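You operate a simulated robot arm through the tools that you are given. There is no shell and no other tool.

Carry out the task below with a simulated robot arm. There is one attempt and no reset: what you move stays moved.

TASK
Rinse the green glass cold, tip it out and rack it.
Fine: tip into the basin; upright on the drying rack; tap off; leave the other glass. Set down upright: what you pick out. What is to be rubbed or washed off counts as gone when no trace of it is left.

It is judged by the outcome, as a careful person would: the job done as asked, and still so three seconds after it is handed in. It fails if anything else is knocked over, pushed out of place, dropped, spilled or broken.

THE ROBOT
A 7-joint arm with a two-finger parallel gripper, fixed in place. Base frame: the origin is at the foot of the arm, x ahead of it, y to its left, z up; the work surface is at about z = 900. Units: mm, degrees, N and s.
Its first joint turns from -149.0 to 149.0 degrees. Payload 3.5 kg.
Tool frame: the origin (TCP) lies between the finger pads and is the grasp point; the fingertips stand 23 mm ahead of it; z points along the fingers, y is the line along which they close. The gripper opens to 94 mm. The fingers are 38 mm wide and 10 mm thick; the gripper's body (54 by 96 mm) begins 39 mm behind the TCP.
Orientation is told as [roll, pitch, yaw] about the base's x, y, z axes, in that order, counted from this pose: with the fingers straight down and closing along the base's y, the tool's x points along the base's -x, its y along +y and its z along -z.

THE INTERFACE
- The arm moves only by the tool step_arm. Its argument "commands" is a list of rows, each an object (a shift or turn left out is 0, a gripper value left out holds the last) with "dp": the shift along the tool's x, y, z in mm, a list of three; "dr": the turn, a rotation vector about the tool's x, y, z in degrees, a list of three; "jaw": the closure, from 0 (fully open) to 1 (shut). In form: [{"dp": [tx, ty, tz], "dr": [wx, wy, wz], "jaw": jaw}, ...]. A call has 1 to 20 rows; each row shifts and turns the commanded pose from where the row before left it, along the tool's axes as they then stand. A row lasts 0.2 s, in which the tool goes at most 50 mm and 8.6 degrees; a call with a longer step from one row to the next is refused whole, and so is a gripper value outside its range. A pose out of reach is approached as far as the arm can. The call stops where the force on the tool passes 40 N (or 10 N more than at its start, if that is more) or the arm is blocked; 0.2 s more then pass. The fingers move at their own pace (about 153 mm/s each) and stop on an object; they squeeze with about 21 N. The grip force told is the motor's: it shows also when the fingers shut on nothing. Time passes only in rows, and 0.2 s behind the last, so rows that do not move let the fingers close. It gives the time, the measured TCP pose, the force on the tool (base axes), the opening and the grip force at its end, in the units of the frame above (readings bear some noise), with the torque about the TCP (base axes, N m) and any sound that the robot's microphone picked up.
- Cameras (640 x 400 px; columns grow to the right, rows downward): "scene" is fixed at [223.8, -495, 1654.5]; the picture's right is [0.98, -0.19, 0.00], its down [-0.08, -0.39, -0.92] and it looks along [0.17, 0.90, -0.40] (base axes); focal length 358 px, centre (320, 200). "wrist" rides on the gripper at [86, 16, -74] in the tool frame; the picture's right is [-0.18, 0.98, 0.00], its down [-0.58, -0.11, -0.81] and it looks along [-0.79, -0.15, 0.59] (tool axes); focal length 243 px, centre (320, 200). There is no depth. A picture from a camera that has moved, and an enlarged one, comes with that camera's place and axes in the base frame and with its lens. The place of the scene camera against the robot may be out by one fixed shift of up to 12 mm in any direction.
- snapshot(camera): a new picture of that camera. No time passes.
- close_up(camera, box): a new picture of the part [left, top, right, bottom] of that camera's present view, enlarged. No time passes.
- sign_off(): hands the job in; it is judged then, once.

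Places have to be worked out from the pictures, the camera data and where the tool is seen. Open the gripper and draw the arm clear of the work before you hand the job in, unless the task says otherwise.

The tools are called after "Request:" as name(argument=value, ...) on one line, values as JSON. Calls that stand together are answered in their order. step_arm: Moves the arm, as the interface text tells. Its arguments: {"type":"object","properties":{"commands":{"type":"array","items":{"type":"object","properties":{"dp":{"type":"array","items":{"type":"number"}},"dr":{"type":"array","items":{"type":"number"}},"jaw":{"type":"number"}}}}},"required":["commands"]} The other tools are called the same way: snapshot (camera) takes a picture; close_up (camera, box) takes an enlarged picture of a part of a camera's view; sign_off () hands the job in.

At the start:

```text
clock: 0.0
ee_pos: [862.2, 678.2, 1252.3]
tool_rot: [0.0, 0.1, 0.0]
wrist_force: [0.3, 0.3, -0.3]
torque: [0.02, 0.01, -0.02]
width: 94.1
finger_force: 0.0
```

scene: 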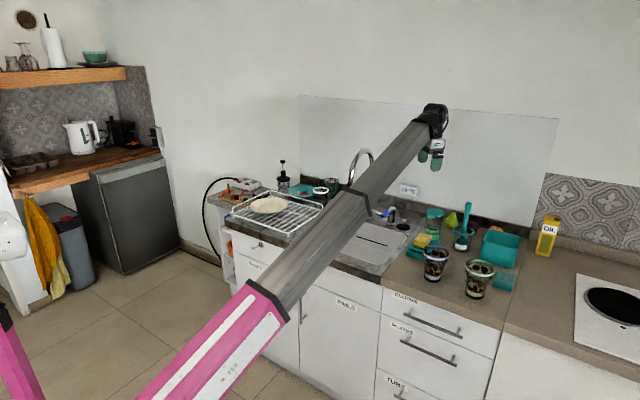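
wrist: 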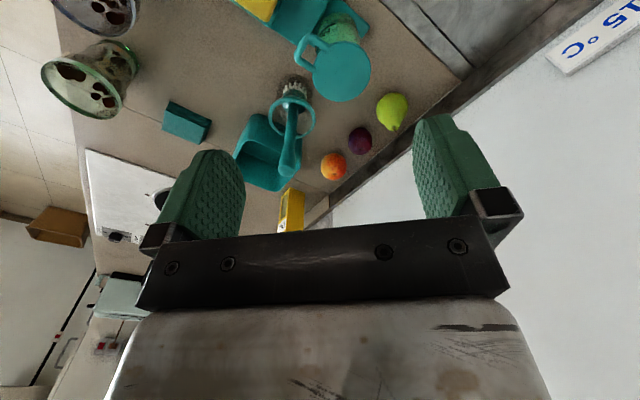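

I start by looking closely at the sink, glasses and drying rack before moving anything.

Request:
close_up(camera="scene", box=[400, 180, 560, 310])

Request:
close_up(camera="scene", box=[200, 140, 440, 290])

Request:
close_up(camera="wrist", box=[0, 0, 420, 260])

```text
3.08 times, centred on (480, 245) of scene
camera zoom: at [223.8, -495.0, 1654.5], right [0.98, -0.19, 0.0], down [-0.08, -0.39, -0.92], along [0.17, 0.9, -0.4], focal length 1100 px, centre (-172, 62)
```

zoom: 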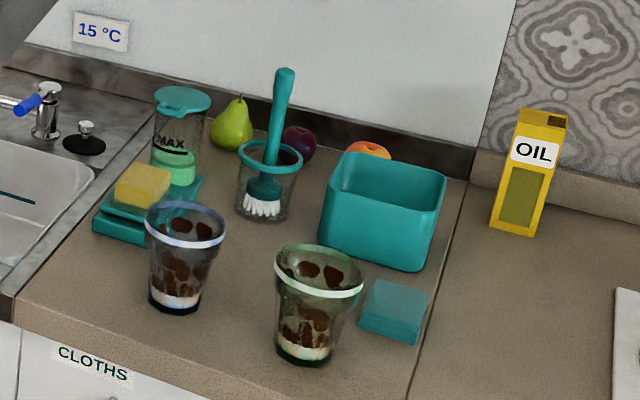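

```text
2.67 times, centred on (320, 215) of scene
camera zoom: at [223.8, -495.0, 1654.5], right [0.98, -0.19, 0.0], down [-0.08, -0.39, -0.92], along [0.17, 0.9, -0.4], focal length 954 px, centre (320, 160)
```

zoom: 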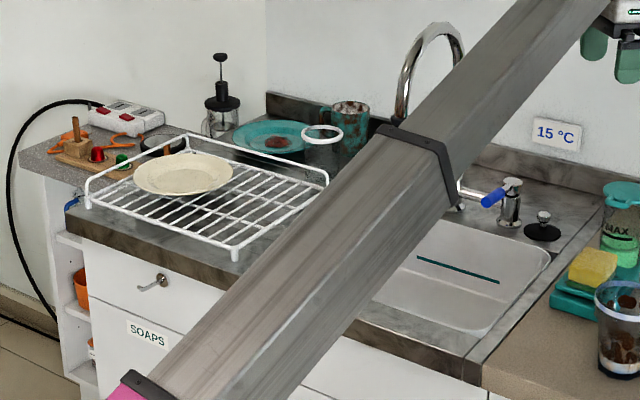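

```text
1.52 times, centred on (210, 130) of wrist
camera zoom: at [775.6, 694.2, 1326.8], right [0.18, 0.98, 0.0], down [0.58, -0.11, 0.81], along [0.79, -0.15, -0.59], focal length 370 px, centre (488, 307)
```

zoom: 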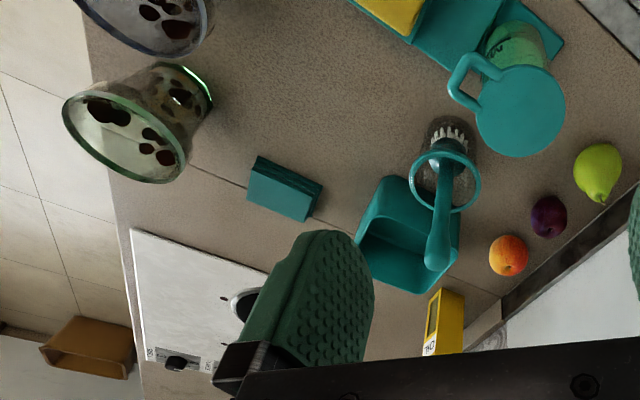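

The arm hides the sink, so I swing it high to the right (toward -y) with the tool kept at z≈1250 to uncover the tap and basin.

Request:
step_arm(commands=[{"dp": [10, -45, 0]}, {"dp": [10, -45, 0]}, {"dp": [10, -45, 0]}, {"dp": [10, -45, 0]}, {"dp": [10, -45, 0]}, {"dp": [10, -45, 0]}, {"dp": [10, -45, 0]}, {"dp": [10, -45, 0]}, {"dp": [10, -45, 0]}, {"dp": [10, -45, 0]}])

Request:
snapshot(camera="scene")

Request:
snapshot(camera="wrist")

```text
clock: 2.2
ee_pos: [797.1, 249.5, 1184.3]
tool_rot: [0.6, -1.0, -1.0]
wrist_force: [0.4, 11.7, -3.2]
torque: [-1.08, -0.33, -1.17]
width: 94.0
finger_force: 0.0
out of reach, approached as far as the arm can: row 4, 5, 6, 7, 8, 9, 10
stopped in row 10: the force on the tool passed its limit at 58 N (the readings are from after the stop); the commanded pose is now the measured one
```

```text
taken
```

scene: 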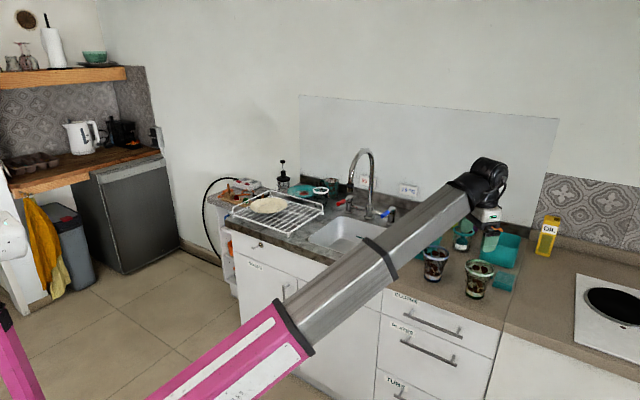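

```text
taken
camera wrist: at [707.9, 266.2, 1256.8], right [0.2, 0.98, 0.01], down [0.57, -0.13, 0.82], along [0.8, -0.16, -0.58], focal length 243 px, centre (320, 200)
```

wrist: 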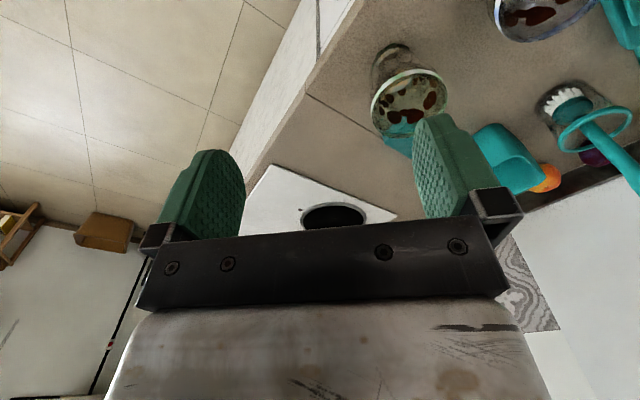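

The call stopped on force with the tool high above the glasses, so I wait one idle row to see whether any force remains.

Request:
step_arm(commands=[{"dp": [0, 0, 0]}, {"dp": [0, 0, 0]}])

Request:
close_up(camera="scene", box=[280, 130, 440, 260])

Request:
close_up(camera="scene", box=[420, 140, 560, 300])

```text
clock: 2.8
ee_pos: [794.7, 249.0, 1184.8]
tool_rot: [0.5, -1.0, -0.9]
wrist_force: [-1.0, 18.4, -7.1]
torque: [-1.73, -0.71, -1.86]
width: 94.3
finger_force: 0.0
```

```text
3.08 times, centred on (360, 195) of scene
camera zoom: at [223.8, -495.0, 1654.5], right [0.98, -0.19, 0.0], down [-0.08, -0.39, -0.92], along [0.17, 0.9, -0.4], focal length 1100 px, centre (197, 215)
```

zoom: 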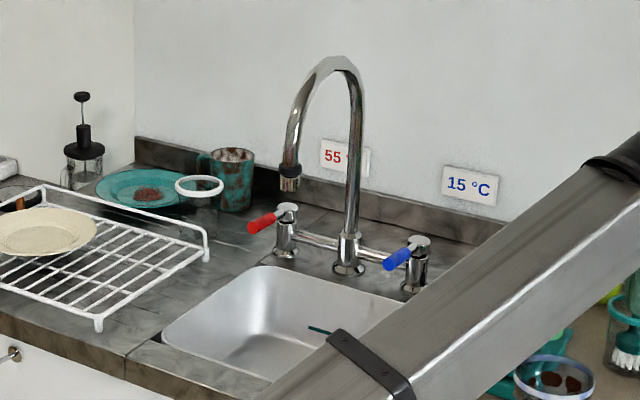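

```text
2.50 times, centred on (490, 220) of scene
camera zoom: at [223.8, -495.0, 1654.5], right [0.98, -0.19, 0.0], down [-0.08, -0.39, -0.92], along [0.17, 0.9, -0.4], focal length 894 px, centre (-105, 150)
```

zoom: 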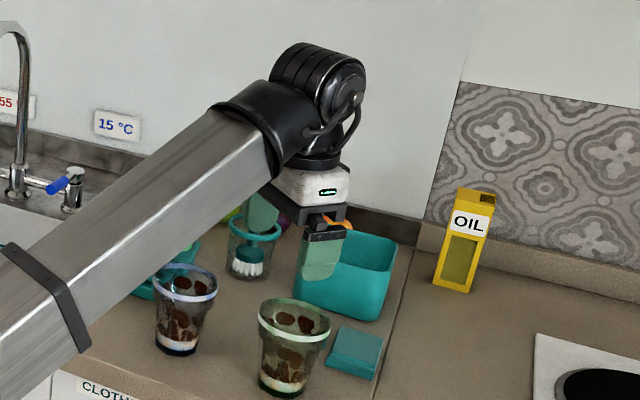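

A steady 18 N sideways force remains though nothing near the tool is touching, so it may come from the arm itself. I back out in +y and up in small moves to see it drop.

Request:
step_arm(commands=[{"dp": [0, 20, 0]}, {"dp": [0, 20, -20]}, {"dp": [0, 0, 0]}])

Request:
snapshot(camera="scene")

```text
clock: 3.6
ee_pos: [794.9, 289.9, 1202.7]
tool_rot: [0.7, -1.5, -0.9]
wrist_force: [0.1, -0.4, 0.3]
torque: [-0.01, -0.02, 0.0]
width: 93.9
finger_force: 0.1
```

```text
taken
```

scene: 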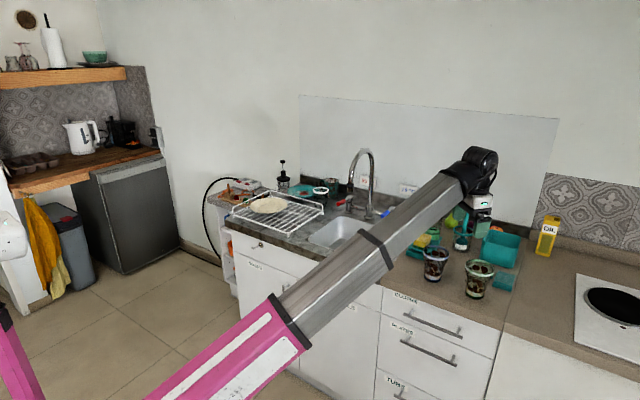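

The force vanished when I backed away; the reading places the contact near the wrist camera, so it was probably touching the forearm because the tool points straight down close in. I tilt the tool outward (pitch) in free air, which opens that angle.

Request:
step_arm(commands=[{"dr": [0, -8, 0], "dp": [0, 0, -10]}, {"dr": [0, -8, 0], "dp": [0, 0, -10]}, {"dr": [0, -8, 0]}, {"dr": [0, -8, 0]}, {"dr": [0, -8, 0]}, {"dr": [0, -8, 0]}, {"dr": [0, -8, 0]}, {"dp": [0, 0, 0]}])

Request:
snapshot(camera="scene")

Request:
snapshot(camera="wrist")

```text
clock: 5.4
ee_pos: [794.3, 289.9, 1223.1]
tool_rot: [0.8, -57.1, -1.5]
wrist_force: [-0.1, 0.3, -0.7]
torque: [0.0, 0.02, 0.01]
width: 94.1
finger_force: 0.1
```

```text
taken
```

scene: 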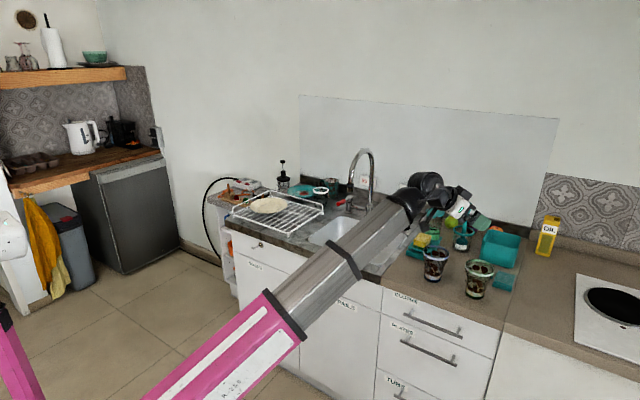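

```text
taken
camera wrist: at [684.4, 307.6, 1191.9], right [0.12, 0.98, 0.16], down [-0.36, -0.11, 0.93], along [0.92, -0.17, 0.34], focal length 243 px, centre (320, 200)
```

wrist: 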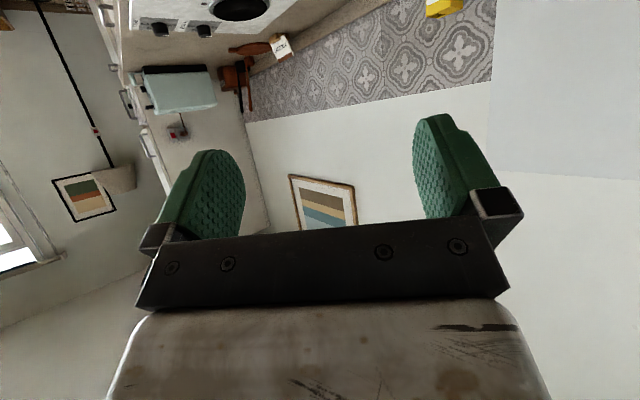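

The tilt works and the force is zero, but the camera is now below the tool looking up. I roll the tool about its own axis towards 180° so the camera sits on top and looks down at the work.

Request:
step_arm(commands=[{"dr": [0, 0, 8.5]}, {"dr": [0, 0, 8.5]}, {"dr": [0, 0, 8.5]}, {"dr": [0, 0, 8.5]}, {"dr": [0, 0, 8.5]}, {"dr": [0, 0, 8.5]}, {"dr": [0, 0, 8.5]}, {"dr": [0, 0, 8.5]}, {"dr": [0, 0, 8.5]}, {"dr": [0, 0, 8.5]}, {"dp": [0, 0, 0]}])

Request:
snapshot(camera="scene")

```text
clock: 7.8
ee_pos: [793.4, 288.1, 1223.8]
tool_rot: [56.9, -3.6, -88.2]
wrist_force: [0.2, -0.6, 0.2]
torque: [0.01, -0.01, -0.02]
width: 93.8
finger_force: 0.0
```

```text
taken
```

scene: 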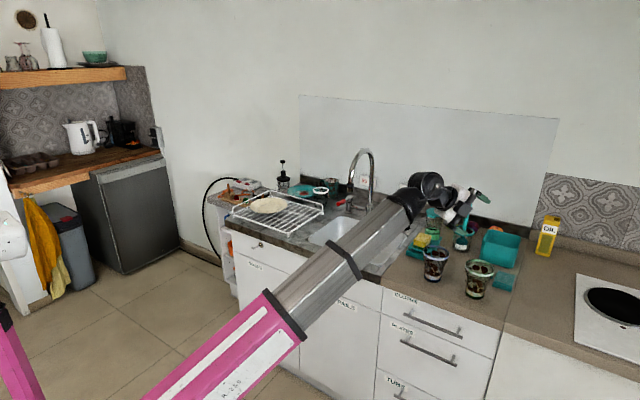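

Half of the roll went freely with no force. I continue the roll another 95°.

Request:
step_arm(commands=[{"dr": [0, 0, 8.5]}, {"dr": [0, 0, 8.5]}, {"dr": [0, 0, 8.5]}, {"dr": [0, 0, 8.5]}, {"dr": [0, 0, 8.5]}, {"dr": [0, 0, 8.5]}, {"dr": [0, 0, 8.5]}, {"dr": [0, 0, 8.5]}, {"dr": [0, 0, 8.5]}, {"dr": [0, 0, 8.5]}, {"dr": [0, 0, 8.5]}, {"dp": [0, 0, 0]}])

Request:
snapshot(camera="wrist")

Request:
snapshot(camera="scene")

```text
clock: 10.4
ee_pos: [794.1, 287.6, 1223.9]
tool_rot: [37.0, 46.8, -134.2]
wrist_force: [-0.8, -0.1, -0.3]
torque: [-0.02, -0.02, -0.01]
width: 93.9
finger_force: 0.0
out of reach, approached as far as the arm can: row 8, 9, 10, 11
```

```text
taken
camera wrist: at [777.3, 316.1, 1334.4], right [0.17, -0.95, 0.27], down [-0.98, -0.19, -0.03], along [0.08, -0.26, -0.96], focal length 243 px, centre (320, 200)
```

wrist: 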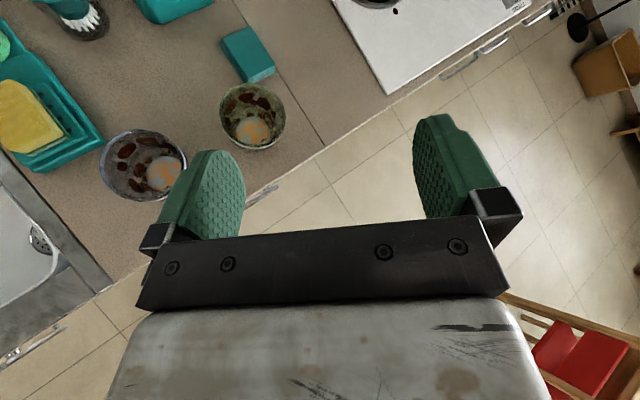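

```text
taken
```

scene: 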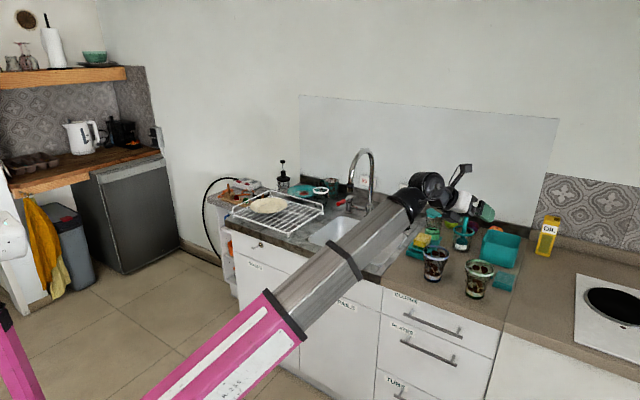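

The roll reached about 150° and then hit a wrist joint limit; the camera now sees both glasses from above. Yawing the tool to face the counter (azimuth ≈ 50°) should free that joint, so I turn about the vertical.

Request:
step_arm(commands=[{"dr": [7.0, 0, -4.5]}, {"dr": [7.0, 0, -4.5]}, {"dr": [7.0, 0, -4.5]}, {"dr": [7.0, 0, -4.5]}, {"dr": [7.0, 0, -4.5]}, {"dr": [7.0, 0, -4.5]}, {"dp": [0, 0, 0]}, {"dp": [0, 0, 0]}])

Request:
snapshot(camera="wrist")

Request:
snapshot(camera="scene")

```text
clock: 12.2
ee_pos: [795.0, 287.4, 1223.9]
tool_rot: [15.2, 34.8, -102.8]
wrist_force: [0.8, -0.1, -0.2]
torque: [0.0, -0.03, 0.0]
width: 94.0
finger_force: 0.1
```

```text
taken
camera wrist: at [796.5, 316.0, 1336.4], right [0.86, -0.5, 0.11], down [-0.51, -0.81, 0.28], along [-0.06, -0.3, -0.95], focal length 243 px, centre (320, 200)
```

wrist: 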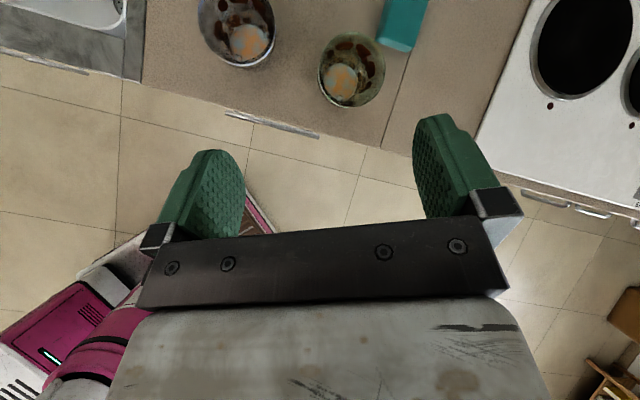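

```text
taken
```

scene: 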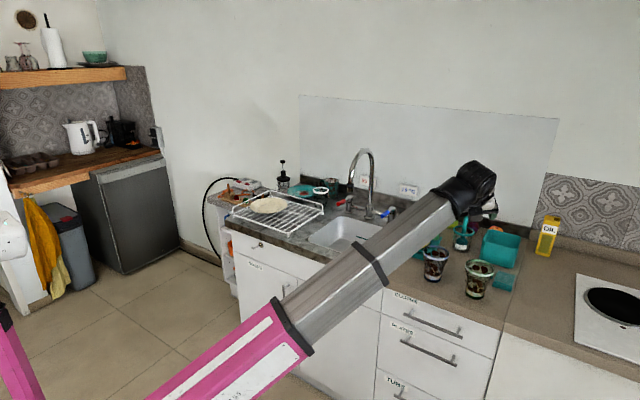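

The tool now points toward azimuth 52° and 52° below horizontal, tilted a little. I correct to azimuth 50°, 30° below horizontal, fingers level.

Request:
step_arm(commands=[{"dr": [-1.35, 5.4, 5.47]}, {"dr": [-1.35, 5.4, 5.47]}, {"dr": [-1.35, 5.4, 5.47]}, {"dr": [-1.35, 5.4, 5.47]}, {"dp": [0, 0, 0]}, {"dp": [0, 0, 0]}])

Request:
snapshot(camera="wrist")

Request:
snapshot(camera="scene")

```text
clock: 13.6
ee_pos: [793.7, 288.4, 1224.9]
tool_rot: [-0.5, 59.7, -130.6]
wrist_force: [0.2, -0.4, -0.2]
torque: [0.01, 0.04, 0.04]
width: 93.9
finger_force: 0.1
```

```text
taken
camera wrist: at [793.5, 261.7, 1336.5], right [0.69, -0.71, -0.16], down [-0.72, -0.68, -0.09], along [-0.04, 0.18, -0.98], focal length 243 px, centre (320, 200)
```

wrist: 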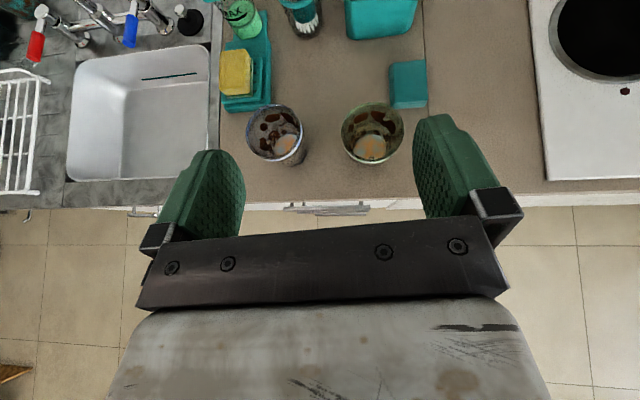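

```text
taken
```

scene: 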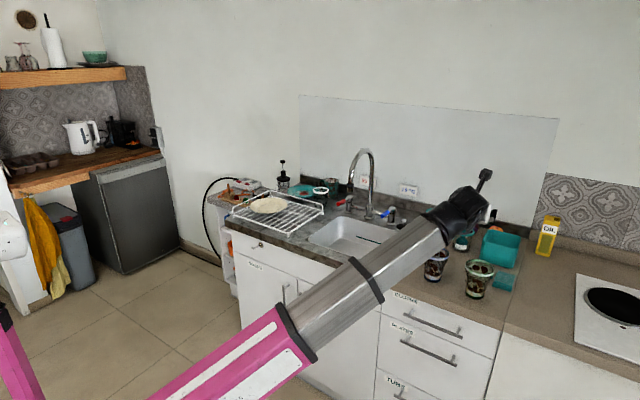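

The pose is level and the view is excellent: the counter runs at 45°, green glass near (900, 335), blue glass near (803, 440), basin centre near (626, 758), blue lever tip near (740, 810). I zoom in on the tap and the glasses.

Request:
close_up(camera="wrist", box=[0, 0, 230, 200])

Request:
close_up(camera="wrist", box=[220, 60, 440, 200])

Request:
close_up(camera="scene", box=[210, 140, 420, 270])

```text
2.00 times, centred on (115, 100) of wrist
camera zoom: at [793.5, 261.7, 1336.5], right [0.69, -0.71, -0.16], down [-0.72, -0.68, -0.09], along [-0.04, 0.18, -0.98], focal length 485 px, centre (730, 400)
```

zoom: 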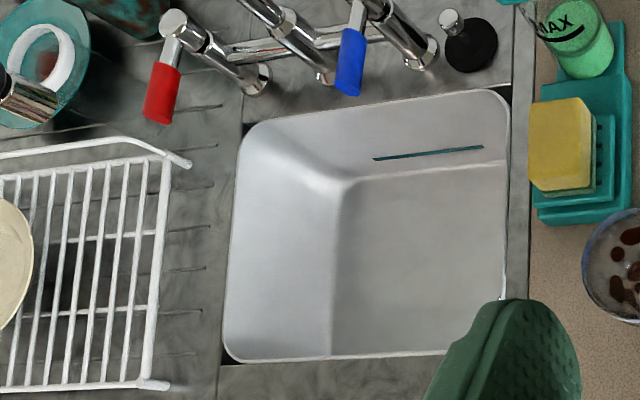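

```text
2.86 times, centred on (330, 130) of wrist
camera zoom: at [793.5, 261.7, 1336.5], right [0.69, -0.71, -0.16], down [-0.72, -0.68, -0.09], along [-0.04, 0.18, -0.98], focal length 693 px, centre (291, 400)
```

zoom: 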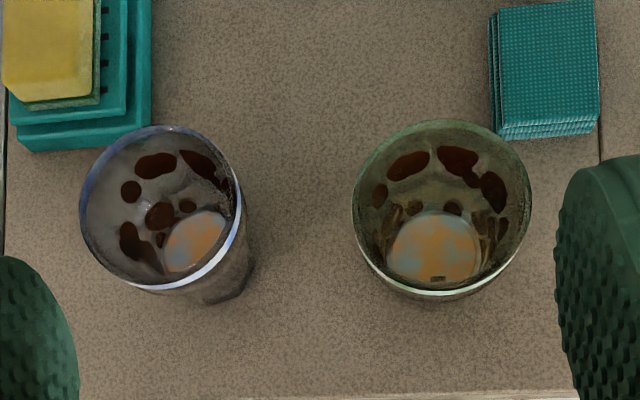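

```text
3.05 times, centred on (315, 205) of scene
camera zoom: at [223.8, -495.0, 1654.5], right [0.98, -0.19, 0.0], down [-0.08, -0.39, -0.92], along [0.17, 0.9, -0.4], focal length 1090 px, centre (335, 185)
```

zoom: 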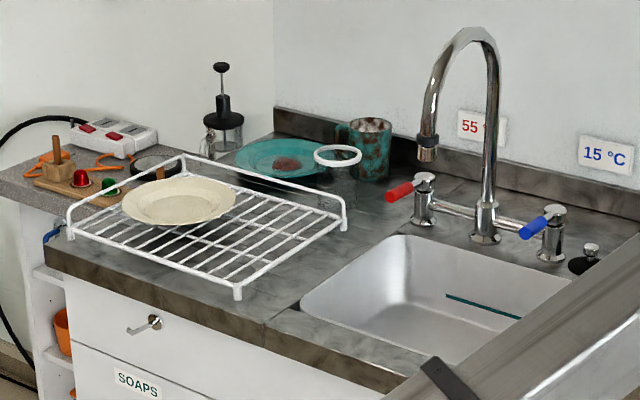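

Stains are on the inside of the glass, the tap is closed (levers point to the front), and the rack has a free strip right of the plate. I first move high to in front of the blue lever, staying right of the spout.

Request:
step_arm(commands=[{"dp": [13.4, -37.5, 23.2]}, {"dp": [13.4, -37.5, 23.2]}, {"dp": [13.4, -37.5, 23.2]}, {"dp": [13.4, -37.5, 23.2]}, {"dp": [13.4, -37.5, 23.2]}, {"dp": [13.4, -37.5, 23.2]}, {"dp": [13.4, -37.5, 23.2]}, {"dp": [13.4, -37.5, 23.2]}, {"dp": [0, 0, 0]}])

Request:
snapshot(camera="wrist")

Request:
snapshot(camera="scene")

```text
clock: 15.6
ee_pos: [704.9, 646.1, 1221.5]
tool_rot: [-0.4, 59.6, -130.6]
wrist_force: [-0.3, 0.4, -0.8]
torque: [-0.01, 0.01, -0.01]
width: 94.0
finger_force: 0.1
```

```text
taken
camera wrist: at [702.9, 618.7, 1334.2], right [0.69, -0.71, -0.16], down [-0.72, -0.68, -0.09], along [-0.04, 0.18, -0.98], focal length 243 px, centre (320, 200)
```

wrist: 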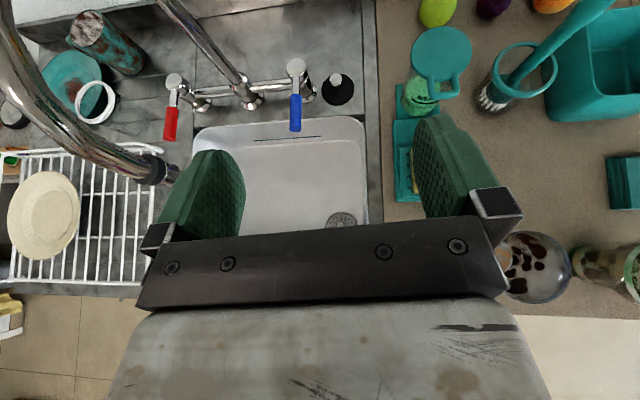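

```text
taken
```

scene: 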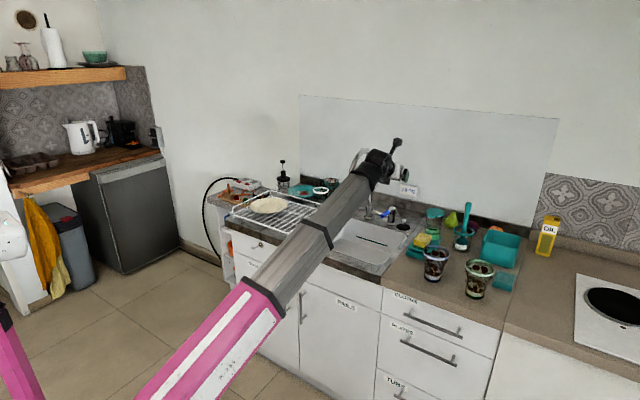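

Triangulating both wrist views puts the spout outlet at about (600, 796, 1112) and the blue lever running from the post at (817, 861) straight to the front with its tip near (739, 787, 979). I half-open the fingers and come down to just in front of the tip.

Request:
step_arm(commands=[{"dr": [0, -5, 0], "jaw": 0.38}, {"dr": [0, -5, 0]}, {"dr": [4.3, 0, -3.6]}, {"dp": [-20.6, -10.1, 36.5]}, {"dp": [-20.6, -10.1, 36.5]}, {"dp": [-20.6, -10.1, 36.5]}, {"dp": [-20.6, -10.1, 36.5]}, {"dp": [-20.6, -10.1, 36.5]}, {"dp": [0, 0, 0]}])

Request:
snapshot(camera="wrist")

Request:
close_up(camera="scene", box=[280, 120, 460, 250])

```text
clock: 17.6
ee_pos: [702.7, 734.6, 1024.2]
tool_rot: [-0.3, 49.8, -124.9]
wrist_force: [0.0, 0.2, -0.7]
torque: [0.01, 0.0, -0.02]
width: 58.5
finger_force: 0.0
```

```text
taken
camera wrist: at [715.3, 723.7, 1139.1], right [0.74, -0.66, -0.14], down [-0.65, -0.75, 0.08], along [-0.16, 0.04, -0.99], focal length 243 px, centre (320, 200)
```

wrist: 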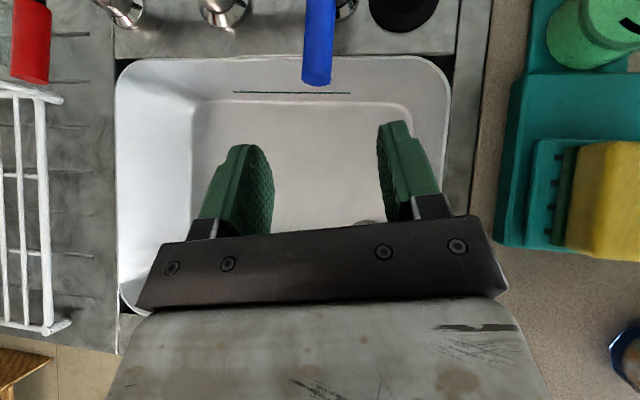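

```text
3.08 times, centred on (370, 185) of scene
camera zoom: at [223.8, -495.0, 1654.5], right [0.98, -0.19, 0.0], down [-0.08, -0.39, -0.92], along [0.17, 0.9, -0.4], focal length 1100 px, centre (166, 246)
```

zoom: 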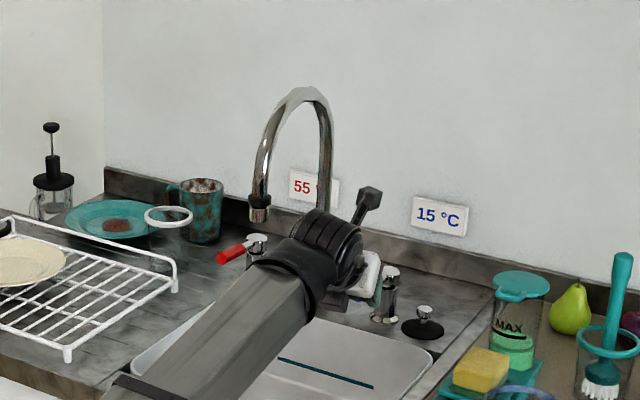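

The lever tip is confirmed at about (739, 788, 979), centred between the fingers. I advance to straddle it about 15 mm past the tip.

Request:
step_arm(commands=[{"dp": [19, 2.5, 0]}, {"dp": [0, 0, 30]}, {"dp": [0, 0, 30]}, {"dp": [0, 0, 30]}, {"dp": [0, 0, 0]}])

Request:
snapshot(camera="wrist")

Request:
close_up(camera="scene", box=[280, 120, 460, 250])

```text
clock: 18.8
ee_pos: [750.3, 800.4, 982.2]
tool_rot: [-0.2, 49.7, -124.9]
wrist_force: [1.5, -0.4, -0.4]
torque: [0.01, 0.0, 0.01]
width: 58.1
finger_force: 0.1
```

```text
taken
camera wrist: at [762.9, 790.1, 1096.6], right [0.74, -0.66, -0.14], down [-0.65, -0.75, 0.08], along [-0.16, 0.04, -0.99], focal length 243 px, centre (320, 200)
```

wrist: 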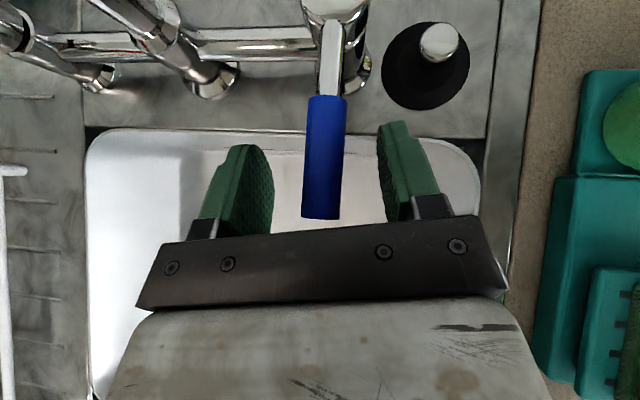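

```text
3.08 times, centred on (370, 185) of scene
camera zoom: at [223.8, -495.0, 1654.5], right [0.98, -0.19, 0.0], down [-0.08, -0.39, -0.92], along [0.17, 0.9, -0.4], focal length 1100 px, centre (166, 246)
```

zoom: 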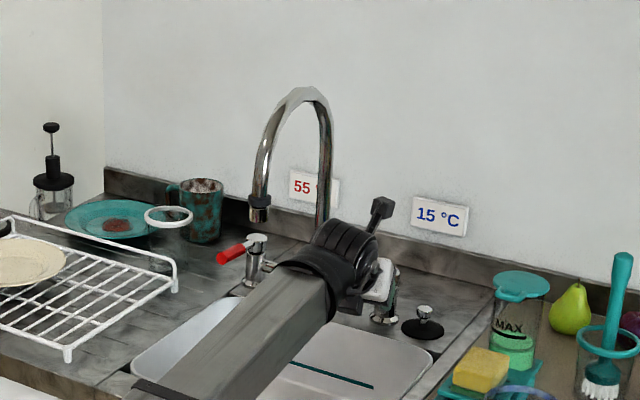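

The lever sits between the fingers. I push it gently to the right (a counter-clockwise turn seen from above) in small steps to see whether it gives.

Request:
step_arm(commands=[{"dp": [0, 12, 0]}, {"dp": [0, 10, 0]}, {"dp": [0, 8, 0]}, {"dp": [0, 8, 0]}, {"dp": [0, 0, 0]}])

Request:
snapshot(camera="wrist")

Request:
close_up(camera="scene", box=[280, 120, 460, 250])

```text
clock: 20.0
ee_pos: [782.8, 779.9, 982.2]
tool_rot: [-0.3, 49.6, -125.2]
wrist_force: [0.4, 0.5, 0.0]
torque: [0.01, -0.02, 0.04]
width: 58.6
finger_force: 0.1
```

```text
taken
camera wrist: at [795.7, 768.6, 1097.0], right [0.74, -0.66, -0.14], down [-0.65, -0.75, 0.08], along [-0.16, 0.04, -0.99], focal length 243 px, centre (320, 200)
```

wrist: 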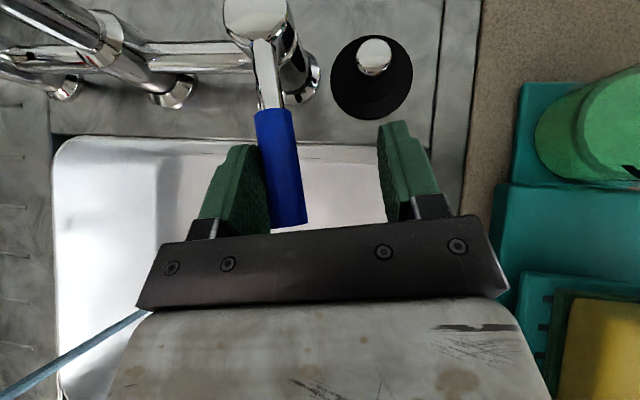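

```text
3.08 times, centred on (370, 185) of scene
camera zoom: at [223.8, -495.0, 1654.5], right [0.98, -0.19, 0.0], down [-0.08, -0.39, -0.92], along [0.17, 0.9, -0.4], focal length 1100 px, centre (166, 246)
```

zoom: 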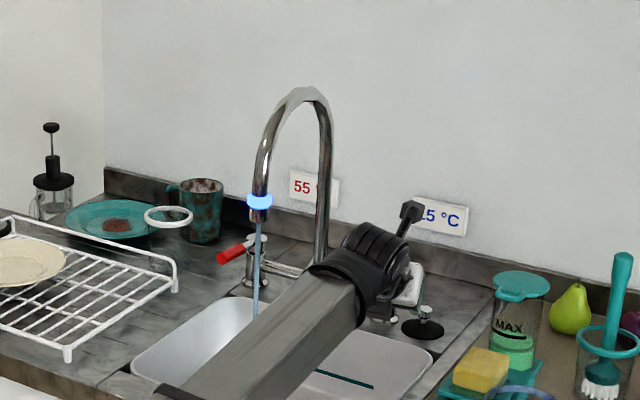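

Water runs, and the ring at the nozzle lights blue, so this is cold. The stream is thin, so I open the lever further along its arc.

Request:
step_arm(commands=[{"dp": [2, 11, 3]}, {"dp": [3, 11, 3.5]}, {"dp": [4, 11, 4.5]}, {"dp": [0, 0, 0]}])

Request:
snapshot(camera="wrist")

Request:
close_up(camera="scene", box=[280, 120, 460, 250])

```text
clock: 21.0
ee_pos: [818.9, 771.4, 982.1]
tool_rot: [-0.3, 49.8, -124.9]
wrist_force: [-0.3, -0.5, -0.6]
torque: [0.02, -0.01, -0.03]
width: 58.3
finger_force: 0.3
```

```text
taken
camera wrist: at [831.8, 761.2, 1096.2], right [0.74, -0.66, -0.14], down [-0.65, -0.75, 0.08], along [-0.16, 0.04, -0.99], focal length 243 px, centre (320, 200)
```

wrist: 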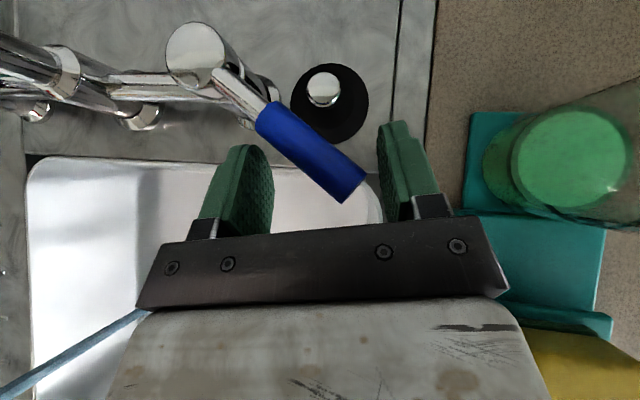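

```text
3.08 times, centred on (370, 185) of scene
camera zoom: at [223.8, -495.0, 1654.5], right [0.98, -0.19, 0.0], down [-0.08, -0.39, -0.92], along [0.17, 0.9, -0.4], focal length 1100 px, centre (166, 246)
```

zoom: 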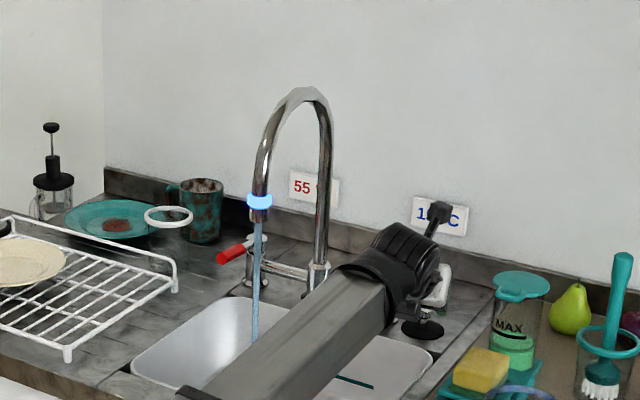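

The lever is about 50° open and the stream is solid. I back off along the tool axis and lift clear of the tap, then head over to the green glass.

Request:
step_arm(commands=[{"dp": [0, 0, -25]}, {"dp": [0, 0, -35]}, {"dp": [0, 0, -45]}, {"dp": [10, 5, -45]}, {"dp": [20, 15, -40]}, {"dp": [20, 15, -40]}, {"dp": [0, 0, 0]}])

Request:
snapshot(camera="wrist")

Request:
close_up(camera="scene", box=[280, 120, 460, 250])

```text
clock: 22.6
ee_pos: [766.8, 634.5, 1170.4]
tool_rot: [-0.3, 49.6, -124.9]
wrist_force: [1.0, -0.3, 0.0]
torque: [0.0, -0.01, 0.0]
width: 58.2
finger_force: 0.1
```

```text
taken
camera wrist: at [779.4, 623.6, 1284.3], right [0.74, -0.66, -0.14], down [-0.65, -0.75, 0.08], along [-0.16, 0.04, -0.99], focal length 243 px, centre (320, 200)
```

wrist: 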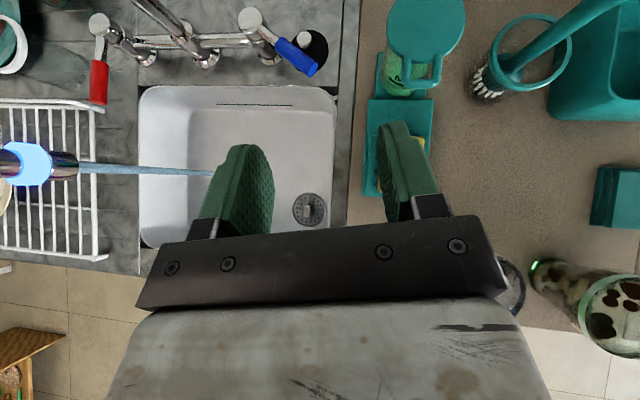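

```text
3.08 times, centred on (370, 185) of scene
camera zoom: at [223.8, -495.0, 1654.5], right [0.98, -0.19, 0.0], down [-0.08, -0.39, -0.92], along [0.17, 0.9, -0.4], focal length 1100 px, centre (166, 246)
```

zoom: 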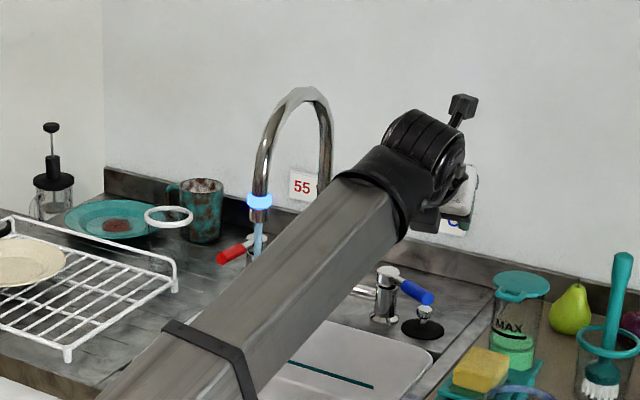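

The drain is clear and the tap runs into the basin only. I travel high over to the front of the green glass with the jaw open.

Request:
step_arm(commands=[{"dp": [-20, 25.7, -23.5], "jaw": 0}, {"dp": [-20, 25.7, -23.5]}, {"dp": [-20, 25.7, -23.5]}, {"dp": [-20, 25.7, -23.5]}, {"dp": [-20, 25.7, -23.5]}, {"dp": [-20, 25.7, -23.5]}, {"dp": [-20, 25.7, -23.5]}, {"dp": [-20, 25.7, -23.5]}, {"dp": [-20, 25.7, -23.5]}, {"dp": [-20, 25.7, -23.5]}, {"dr": [-5.5, 0, 4.7]}, {"dr": [0, 5, 0]}, {"dr": [0, 5, 0]}, {"dp": [0, 0, 0]}])

Request:
snapshot(camera="wrist")

Request:
snapshot(camera="scene")

```text
clock: 25.6
ee_pos: [801.6, 232.9, 1168.7]
tool_rot: [-0.5, 59.7, -132.5]
wrist_force: [0.2, 0.3, 0.0]
torque: [-0.03, 0.03, 0.0]
width: 93.7
finger_force: 0.0
```

```text
taken
camera wrist: at [799.5, 206.9, 1281.1], right [0.67, -0.73, -0.16], down [-0.74, -0.66, -0.09], along [-0.04, 0.18, -0.98], focal length 243 px, centre (320, 200)
```

wrist: 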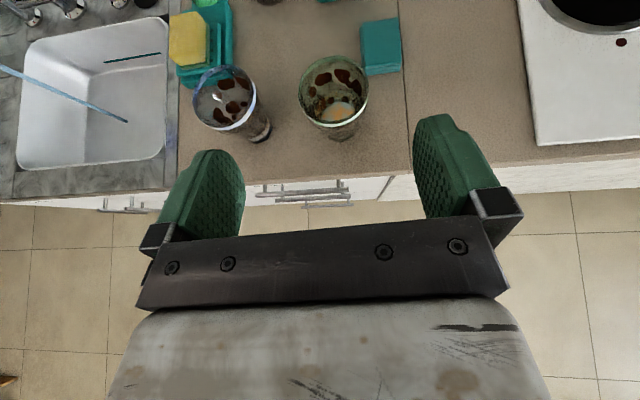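

```text
taken
```

scene: 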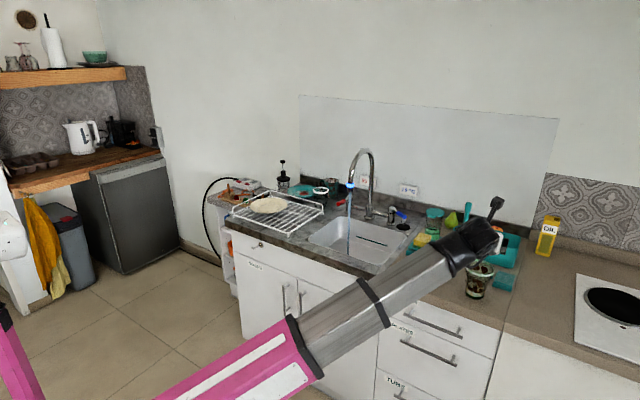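

Rim centre reads about (897, 335) again. I zoom in to refine the glass's size and axis before descending.

Request:
close_up(camera="wrist", box=[270, 40, 420, 150])

Request:
close_up(camera="scene", box=[430, 240, 540, 310])

```text
3.64 times, centred on (345, 95) of wrist
camera zoom: at [799.5, 206.9, 1281.1], right [0.67, -0.73, -0.16], down [-0.74, -0.66, -0.09], along [-0.04, 0.18, -0.98], focal length 882 px, centre (229, 582)
```

zoom: 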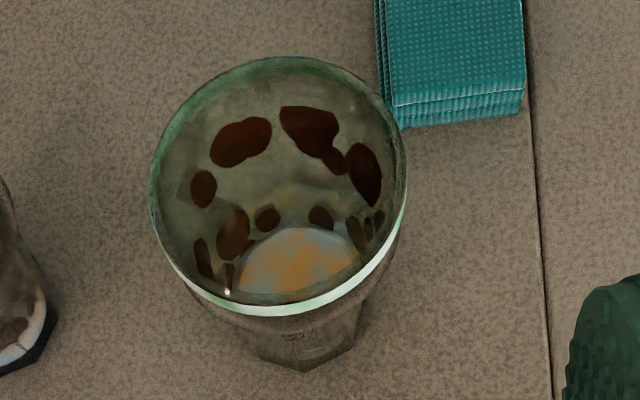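

```text
5.71 times, centred on (485, 275) of scene
camera zoom: at [223.8, -495.0, 1654.5], right [0.98, -0.19, 0.0], down [-0.08, -0.39, -0.92], along [0.17, 0.9, -0.4], focal length 2044 px, centre (-623, -229)
```

zoom: 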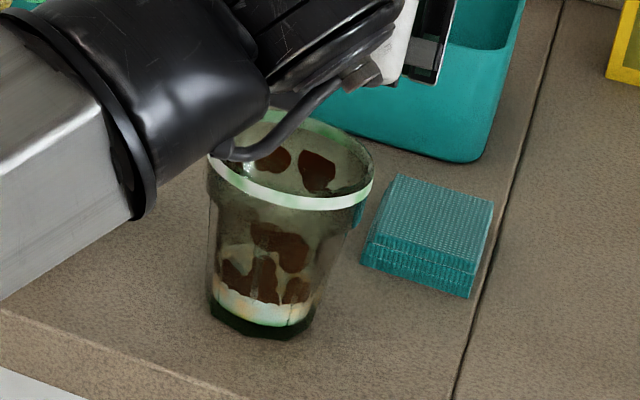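

Estimates agree on a lateral position of s≈397 (glass centre about (900, 339)), rim ≈ 90 mm wide near z≈990, so I grasp below the rim band. I flatten the tool to 20° below horizontal and descend outside the counter edge to grasp height, in front of the glass.

Request:
step_arm(commands=[{"dr": [0, 5, 0]}, {"dr": [0, 5.3, 0]}, {"dp": [-33.5, 0.15, 18.3]}, {"dp": [-33.5, 0.15, 18.3]}, {"dp": [-33.5, 0.15, 18.3]}, {"dp": [-33.5, 0.15, 18.3]}, {"dp": [-33.5, 0.15, 18.3]}, {"dp": [0, 0, 0]}])

Request:
snapshot(camera="wrist")

Request:
snapshot(camera="scene")

```text
clock: 27.4
ee_pos: [819.3, 255.6, 977.5]
tool_rot: [-0.6, 69.9, -132.4]
wrist_force: [0.5, -0.1, -0.8]
torque: [0.01, -0.01, -0.01]
width: 94.2
finger_force: 0.1
```

```text
taken
camera wrist: at [804.9, 214.1, 1085.0], right [0.69, -0.7, -0.18], down [-0.72, -0.64, -0.27], along [0.08, 0.31, -0.95], focal length 243 px, centre (320, 200)
```

wrist: 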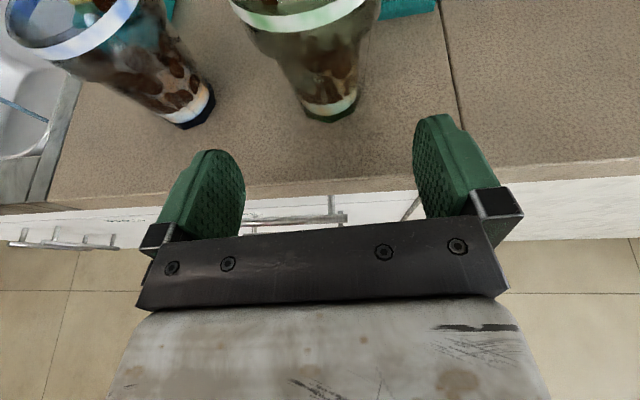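

```text
taken
```

scene: 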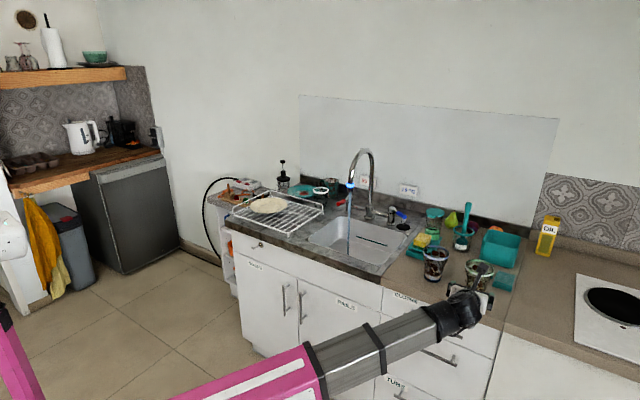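

The base front edge reads (877, 317), so the glass centre is about (898, 337), 113 mm ahead and 3 mm right of the tool line. I drop to z≈942 and advance part-way, then look.

Request:
step_arm(commands=[{"dp": [-33, 3, 12]}, {"dp": [7.2, 0, 19.8]}, {"dp": [7.2, 0, 19.8]}, {"dp": [0, 0, 0]}])

Request:
snapshot(camera="wrist")

Request:
close_up(camera="scene", box=[420, 220, 540, 320])

```text
clock: 28.4
ee_pos: [851.3, 285.6, 942.6]
tool_rot: [-0.7, 69.9, -132.6]
wrist_force: [-1.0, 0.3, 0.2]
torque: [-0.04, 0.01, 0.01]
width: 94.0
finger_force: 0.0
```

```text
taken
camera wrist: at [835.3, 243.7, 1049.2], right [0.69, -0.7, -0.18], down [-0.72, -0.64, -0.27], along [0.08, 0.31, -0.95], focal length 243 px, centre (320, 200)
```

wrist: 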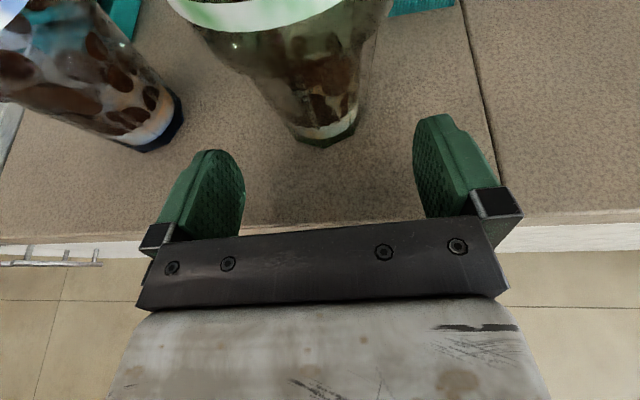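

```text
4.00 times, centred on (480, 270) of scene
camera zoom: at [223.8, -495.0, 1654.5], right [0.98, -0.19, 0.0], down [-0.08, -0.39, -0.92], along [0.17, 0.9, -0.4], focal length 1431 px, centre (-320, -80)
```

zoom: 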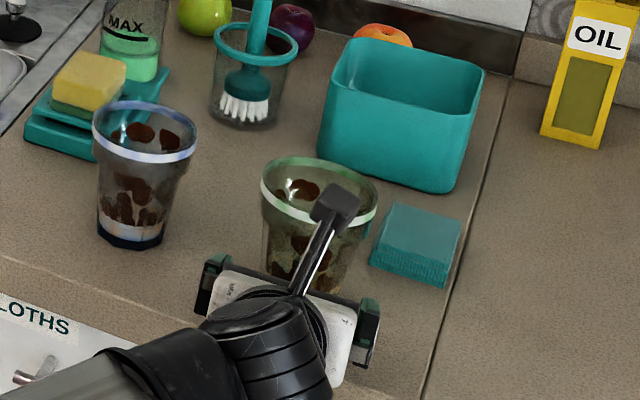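

Aligned within a millimetre; the fingers are still clear. I advance the remaining 70 mm horizontally so the pads straddle the glass.

Request:
step_arm(commands=[{"dp": [6, 0, 16.5]}, {"dp": [6, 0, 16.5]}, {"dp": [6, 0, 16.5]}, {"dp": [6, 0, 16.5]}, {"dp": [0, 0, 0]}])

Request:
snapshot(camera="wrist")

Request:
close_up(camera="scene", box=[420, 220, 540, 320])

```text
clock: 29.6
ee_pos: [898.2, 335.1, 944.2]
tool_rot: [-0.7, 69.9, -132.6]
wrist_force: [-0.4, -0.3, 0.1]
torque: [0.02, -0.03, 0.03]
width: 94.0
finger_force: 0.1
```

```text
taken
camera wrist: at [882.7, 294.2, 1051.1], right [0.69, -0.7, -0.18], down [-0.72, -0.64, -0.27], along [0.08, 0.31, -0.95], focal length 243 px, centre (320, 200)
```

wrist: 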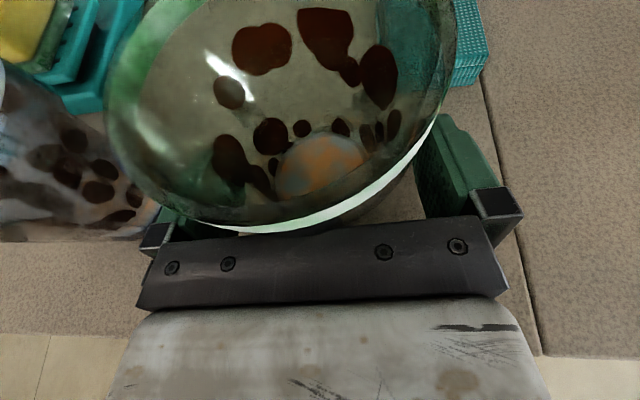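

```text
4.00 times, centred on (480, 270) of scene
camera zoom: at [223.8, -495.0, 1654.5], right [0.98, -0.19, 0.0], down [-0.08, -0.39, -0.92], along [0.17, 0.9, -0.4], focal length 1431 px, centre (-320, -80)
```

zoom: 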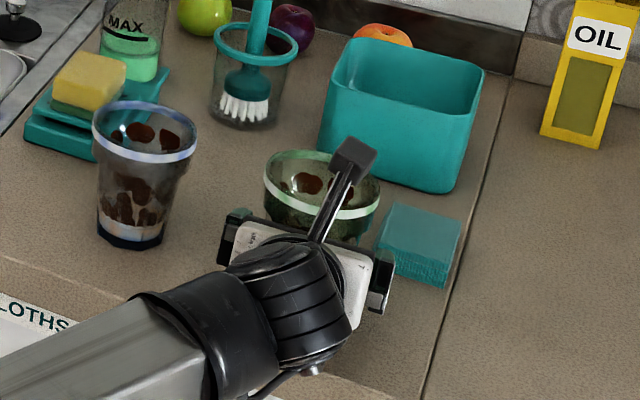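

Pads straddle the glass without contact force. I close the gripper and let it settle.

Request:
step_arm(commands=[{"jaw": 0.2}, {"jaw": 0.3}, {"jaw": 1}, {"jaw": 1}, {"jaw": 1}, {"jaw": 1}])

Request:
snapshot(camera="wrist")

Request:
close_up(camera="scene", box=[420, 220, 540, 320])

```text
clock: 31.0
ee_pos: [898.5, 336.2, 943.7]
tool_rot: [-0.7, 69.9, -132.6]
wrist_force: [-0.7, 1.1, 0.1]
torque: [0.0, -0.05, 0.03]
width: 70.5
finger_force: 21.0
```

```text
taken
camera wrist: at [882.6, 294.3, 1051.1], right [0.69, -0.7, -0.18], down [-0.72, -0.64, -0.27], along [0.08, 0.31, -0.95], focal length 243 px, centre (320, 200)
```

wrist: 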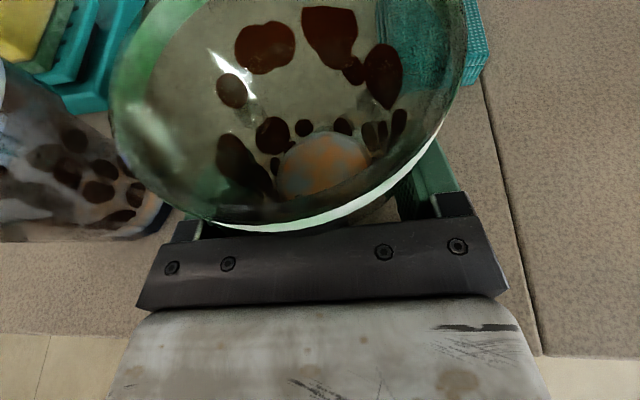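

```text
4.00 times, centred on (480, 270) of scene
camera zoom: at [223.8, -495.0, 1654.5], right [0.98, -0.19, 0.0], down [-0.08, -0.39, -0.92], along [0.17, 0.9, -0.4], focal length 1431 px, centre (-320, -80)
```

zoom: 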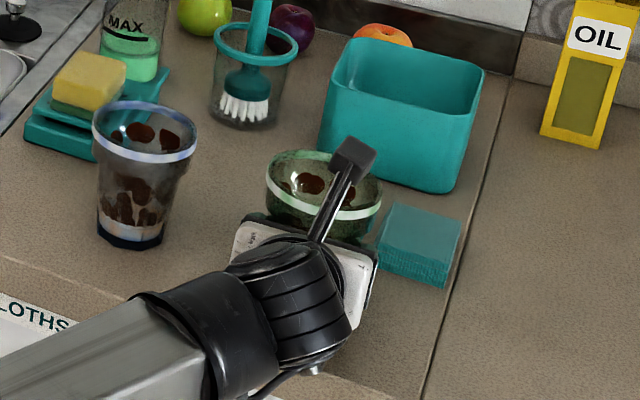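

Firm grip at 70 mm width, 21 N. I lift straight up slowly and check the glass comes along upright.

Request:
step_arm(commands=[{"dp": [9.4, 0, -3.4]}, {"dp": [18.8, 0, -6.8]}, {"dp": [28.2, 0, -10.3]}, {"dp": [28.2, 0, -10.3]}, {"dp": [28.2, 0, -10.3]}, {"dp": [28.2, 0, -10.3]}, {"dp": [28.2, 0, -10.3]}, {"dp": [0, 0, 0]}])

Request:
snapshot(camera="wrist")

Request:
close_up(camera="scene", box=[400, 160, 560, 300])

```text
clock: 32.8
ee_pos: [897.4, 337.3, 1125.1]
tool_rot: [-0.7, 69.9, -132.6]
wrist_force: [0.6, 0.2, -2.8]
torque: [-0.04, 0.03, 0.04]
width: 79.9
finger_force: 21.3
```

```text
taken
camera wrist: at [883.0, 295.0, 1231.8], right [0.69, -0.7, -0.18], down [-0.72, -0.64, -0.27], along [0.08, 0.31, -0.95], focal length 243 px, centre (320, 200)
```

wrist: 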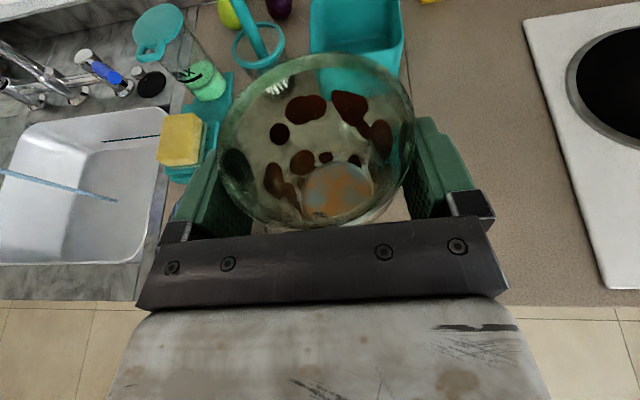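

```text
2.86 times, centred on (480, 230) of scene
camera zoom: at [223.8, -495.0, 1654.5], right [0.98, -0.19, 0.0], down [-0.08, -0.39, -0.92], along [0.17, 0.9, -0.4], focal length 1022 px, centre (-137, 114)
```

zoom: 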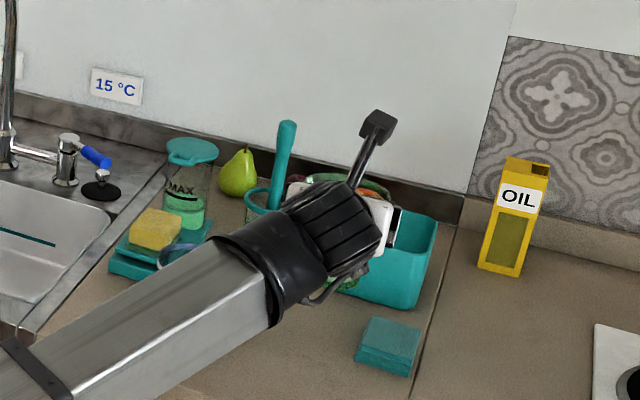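

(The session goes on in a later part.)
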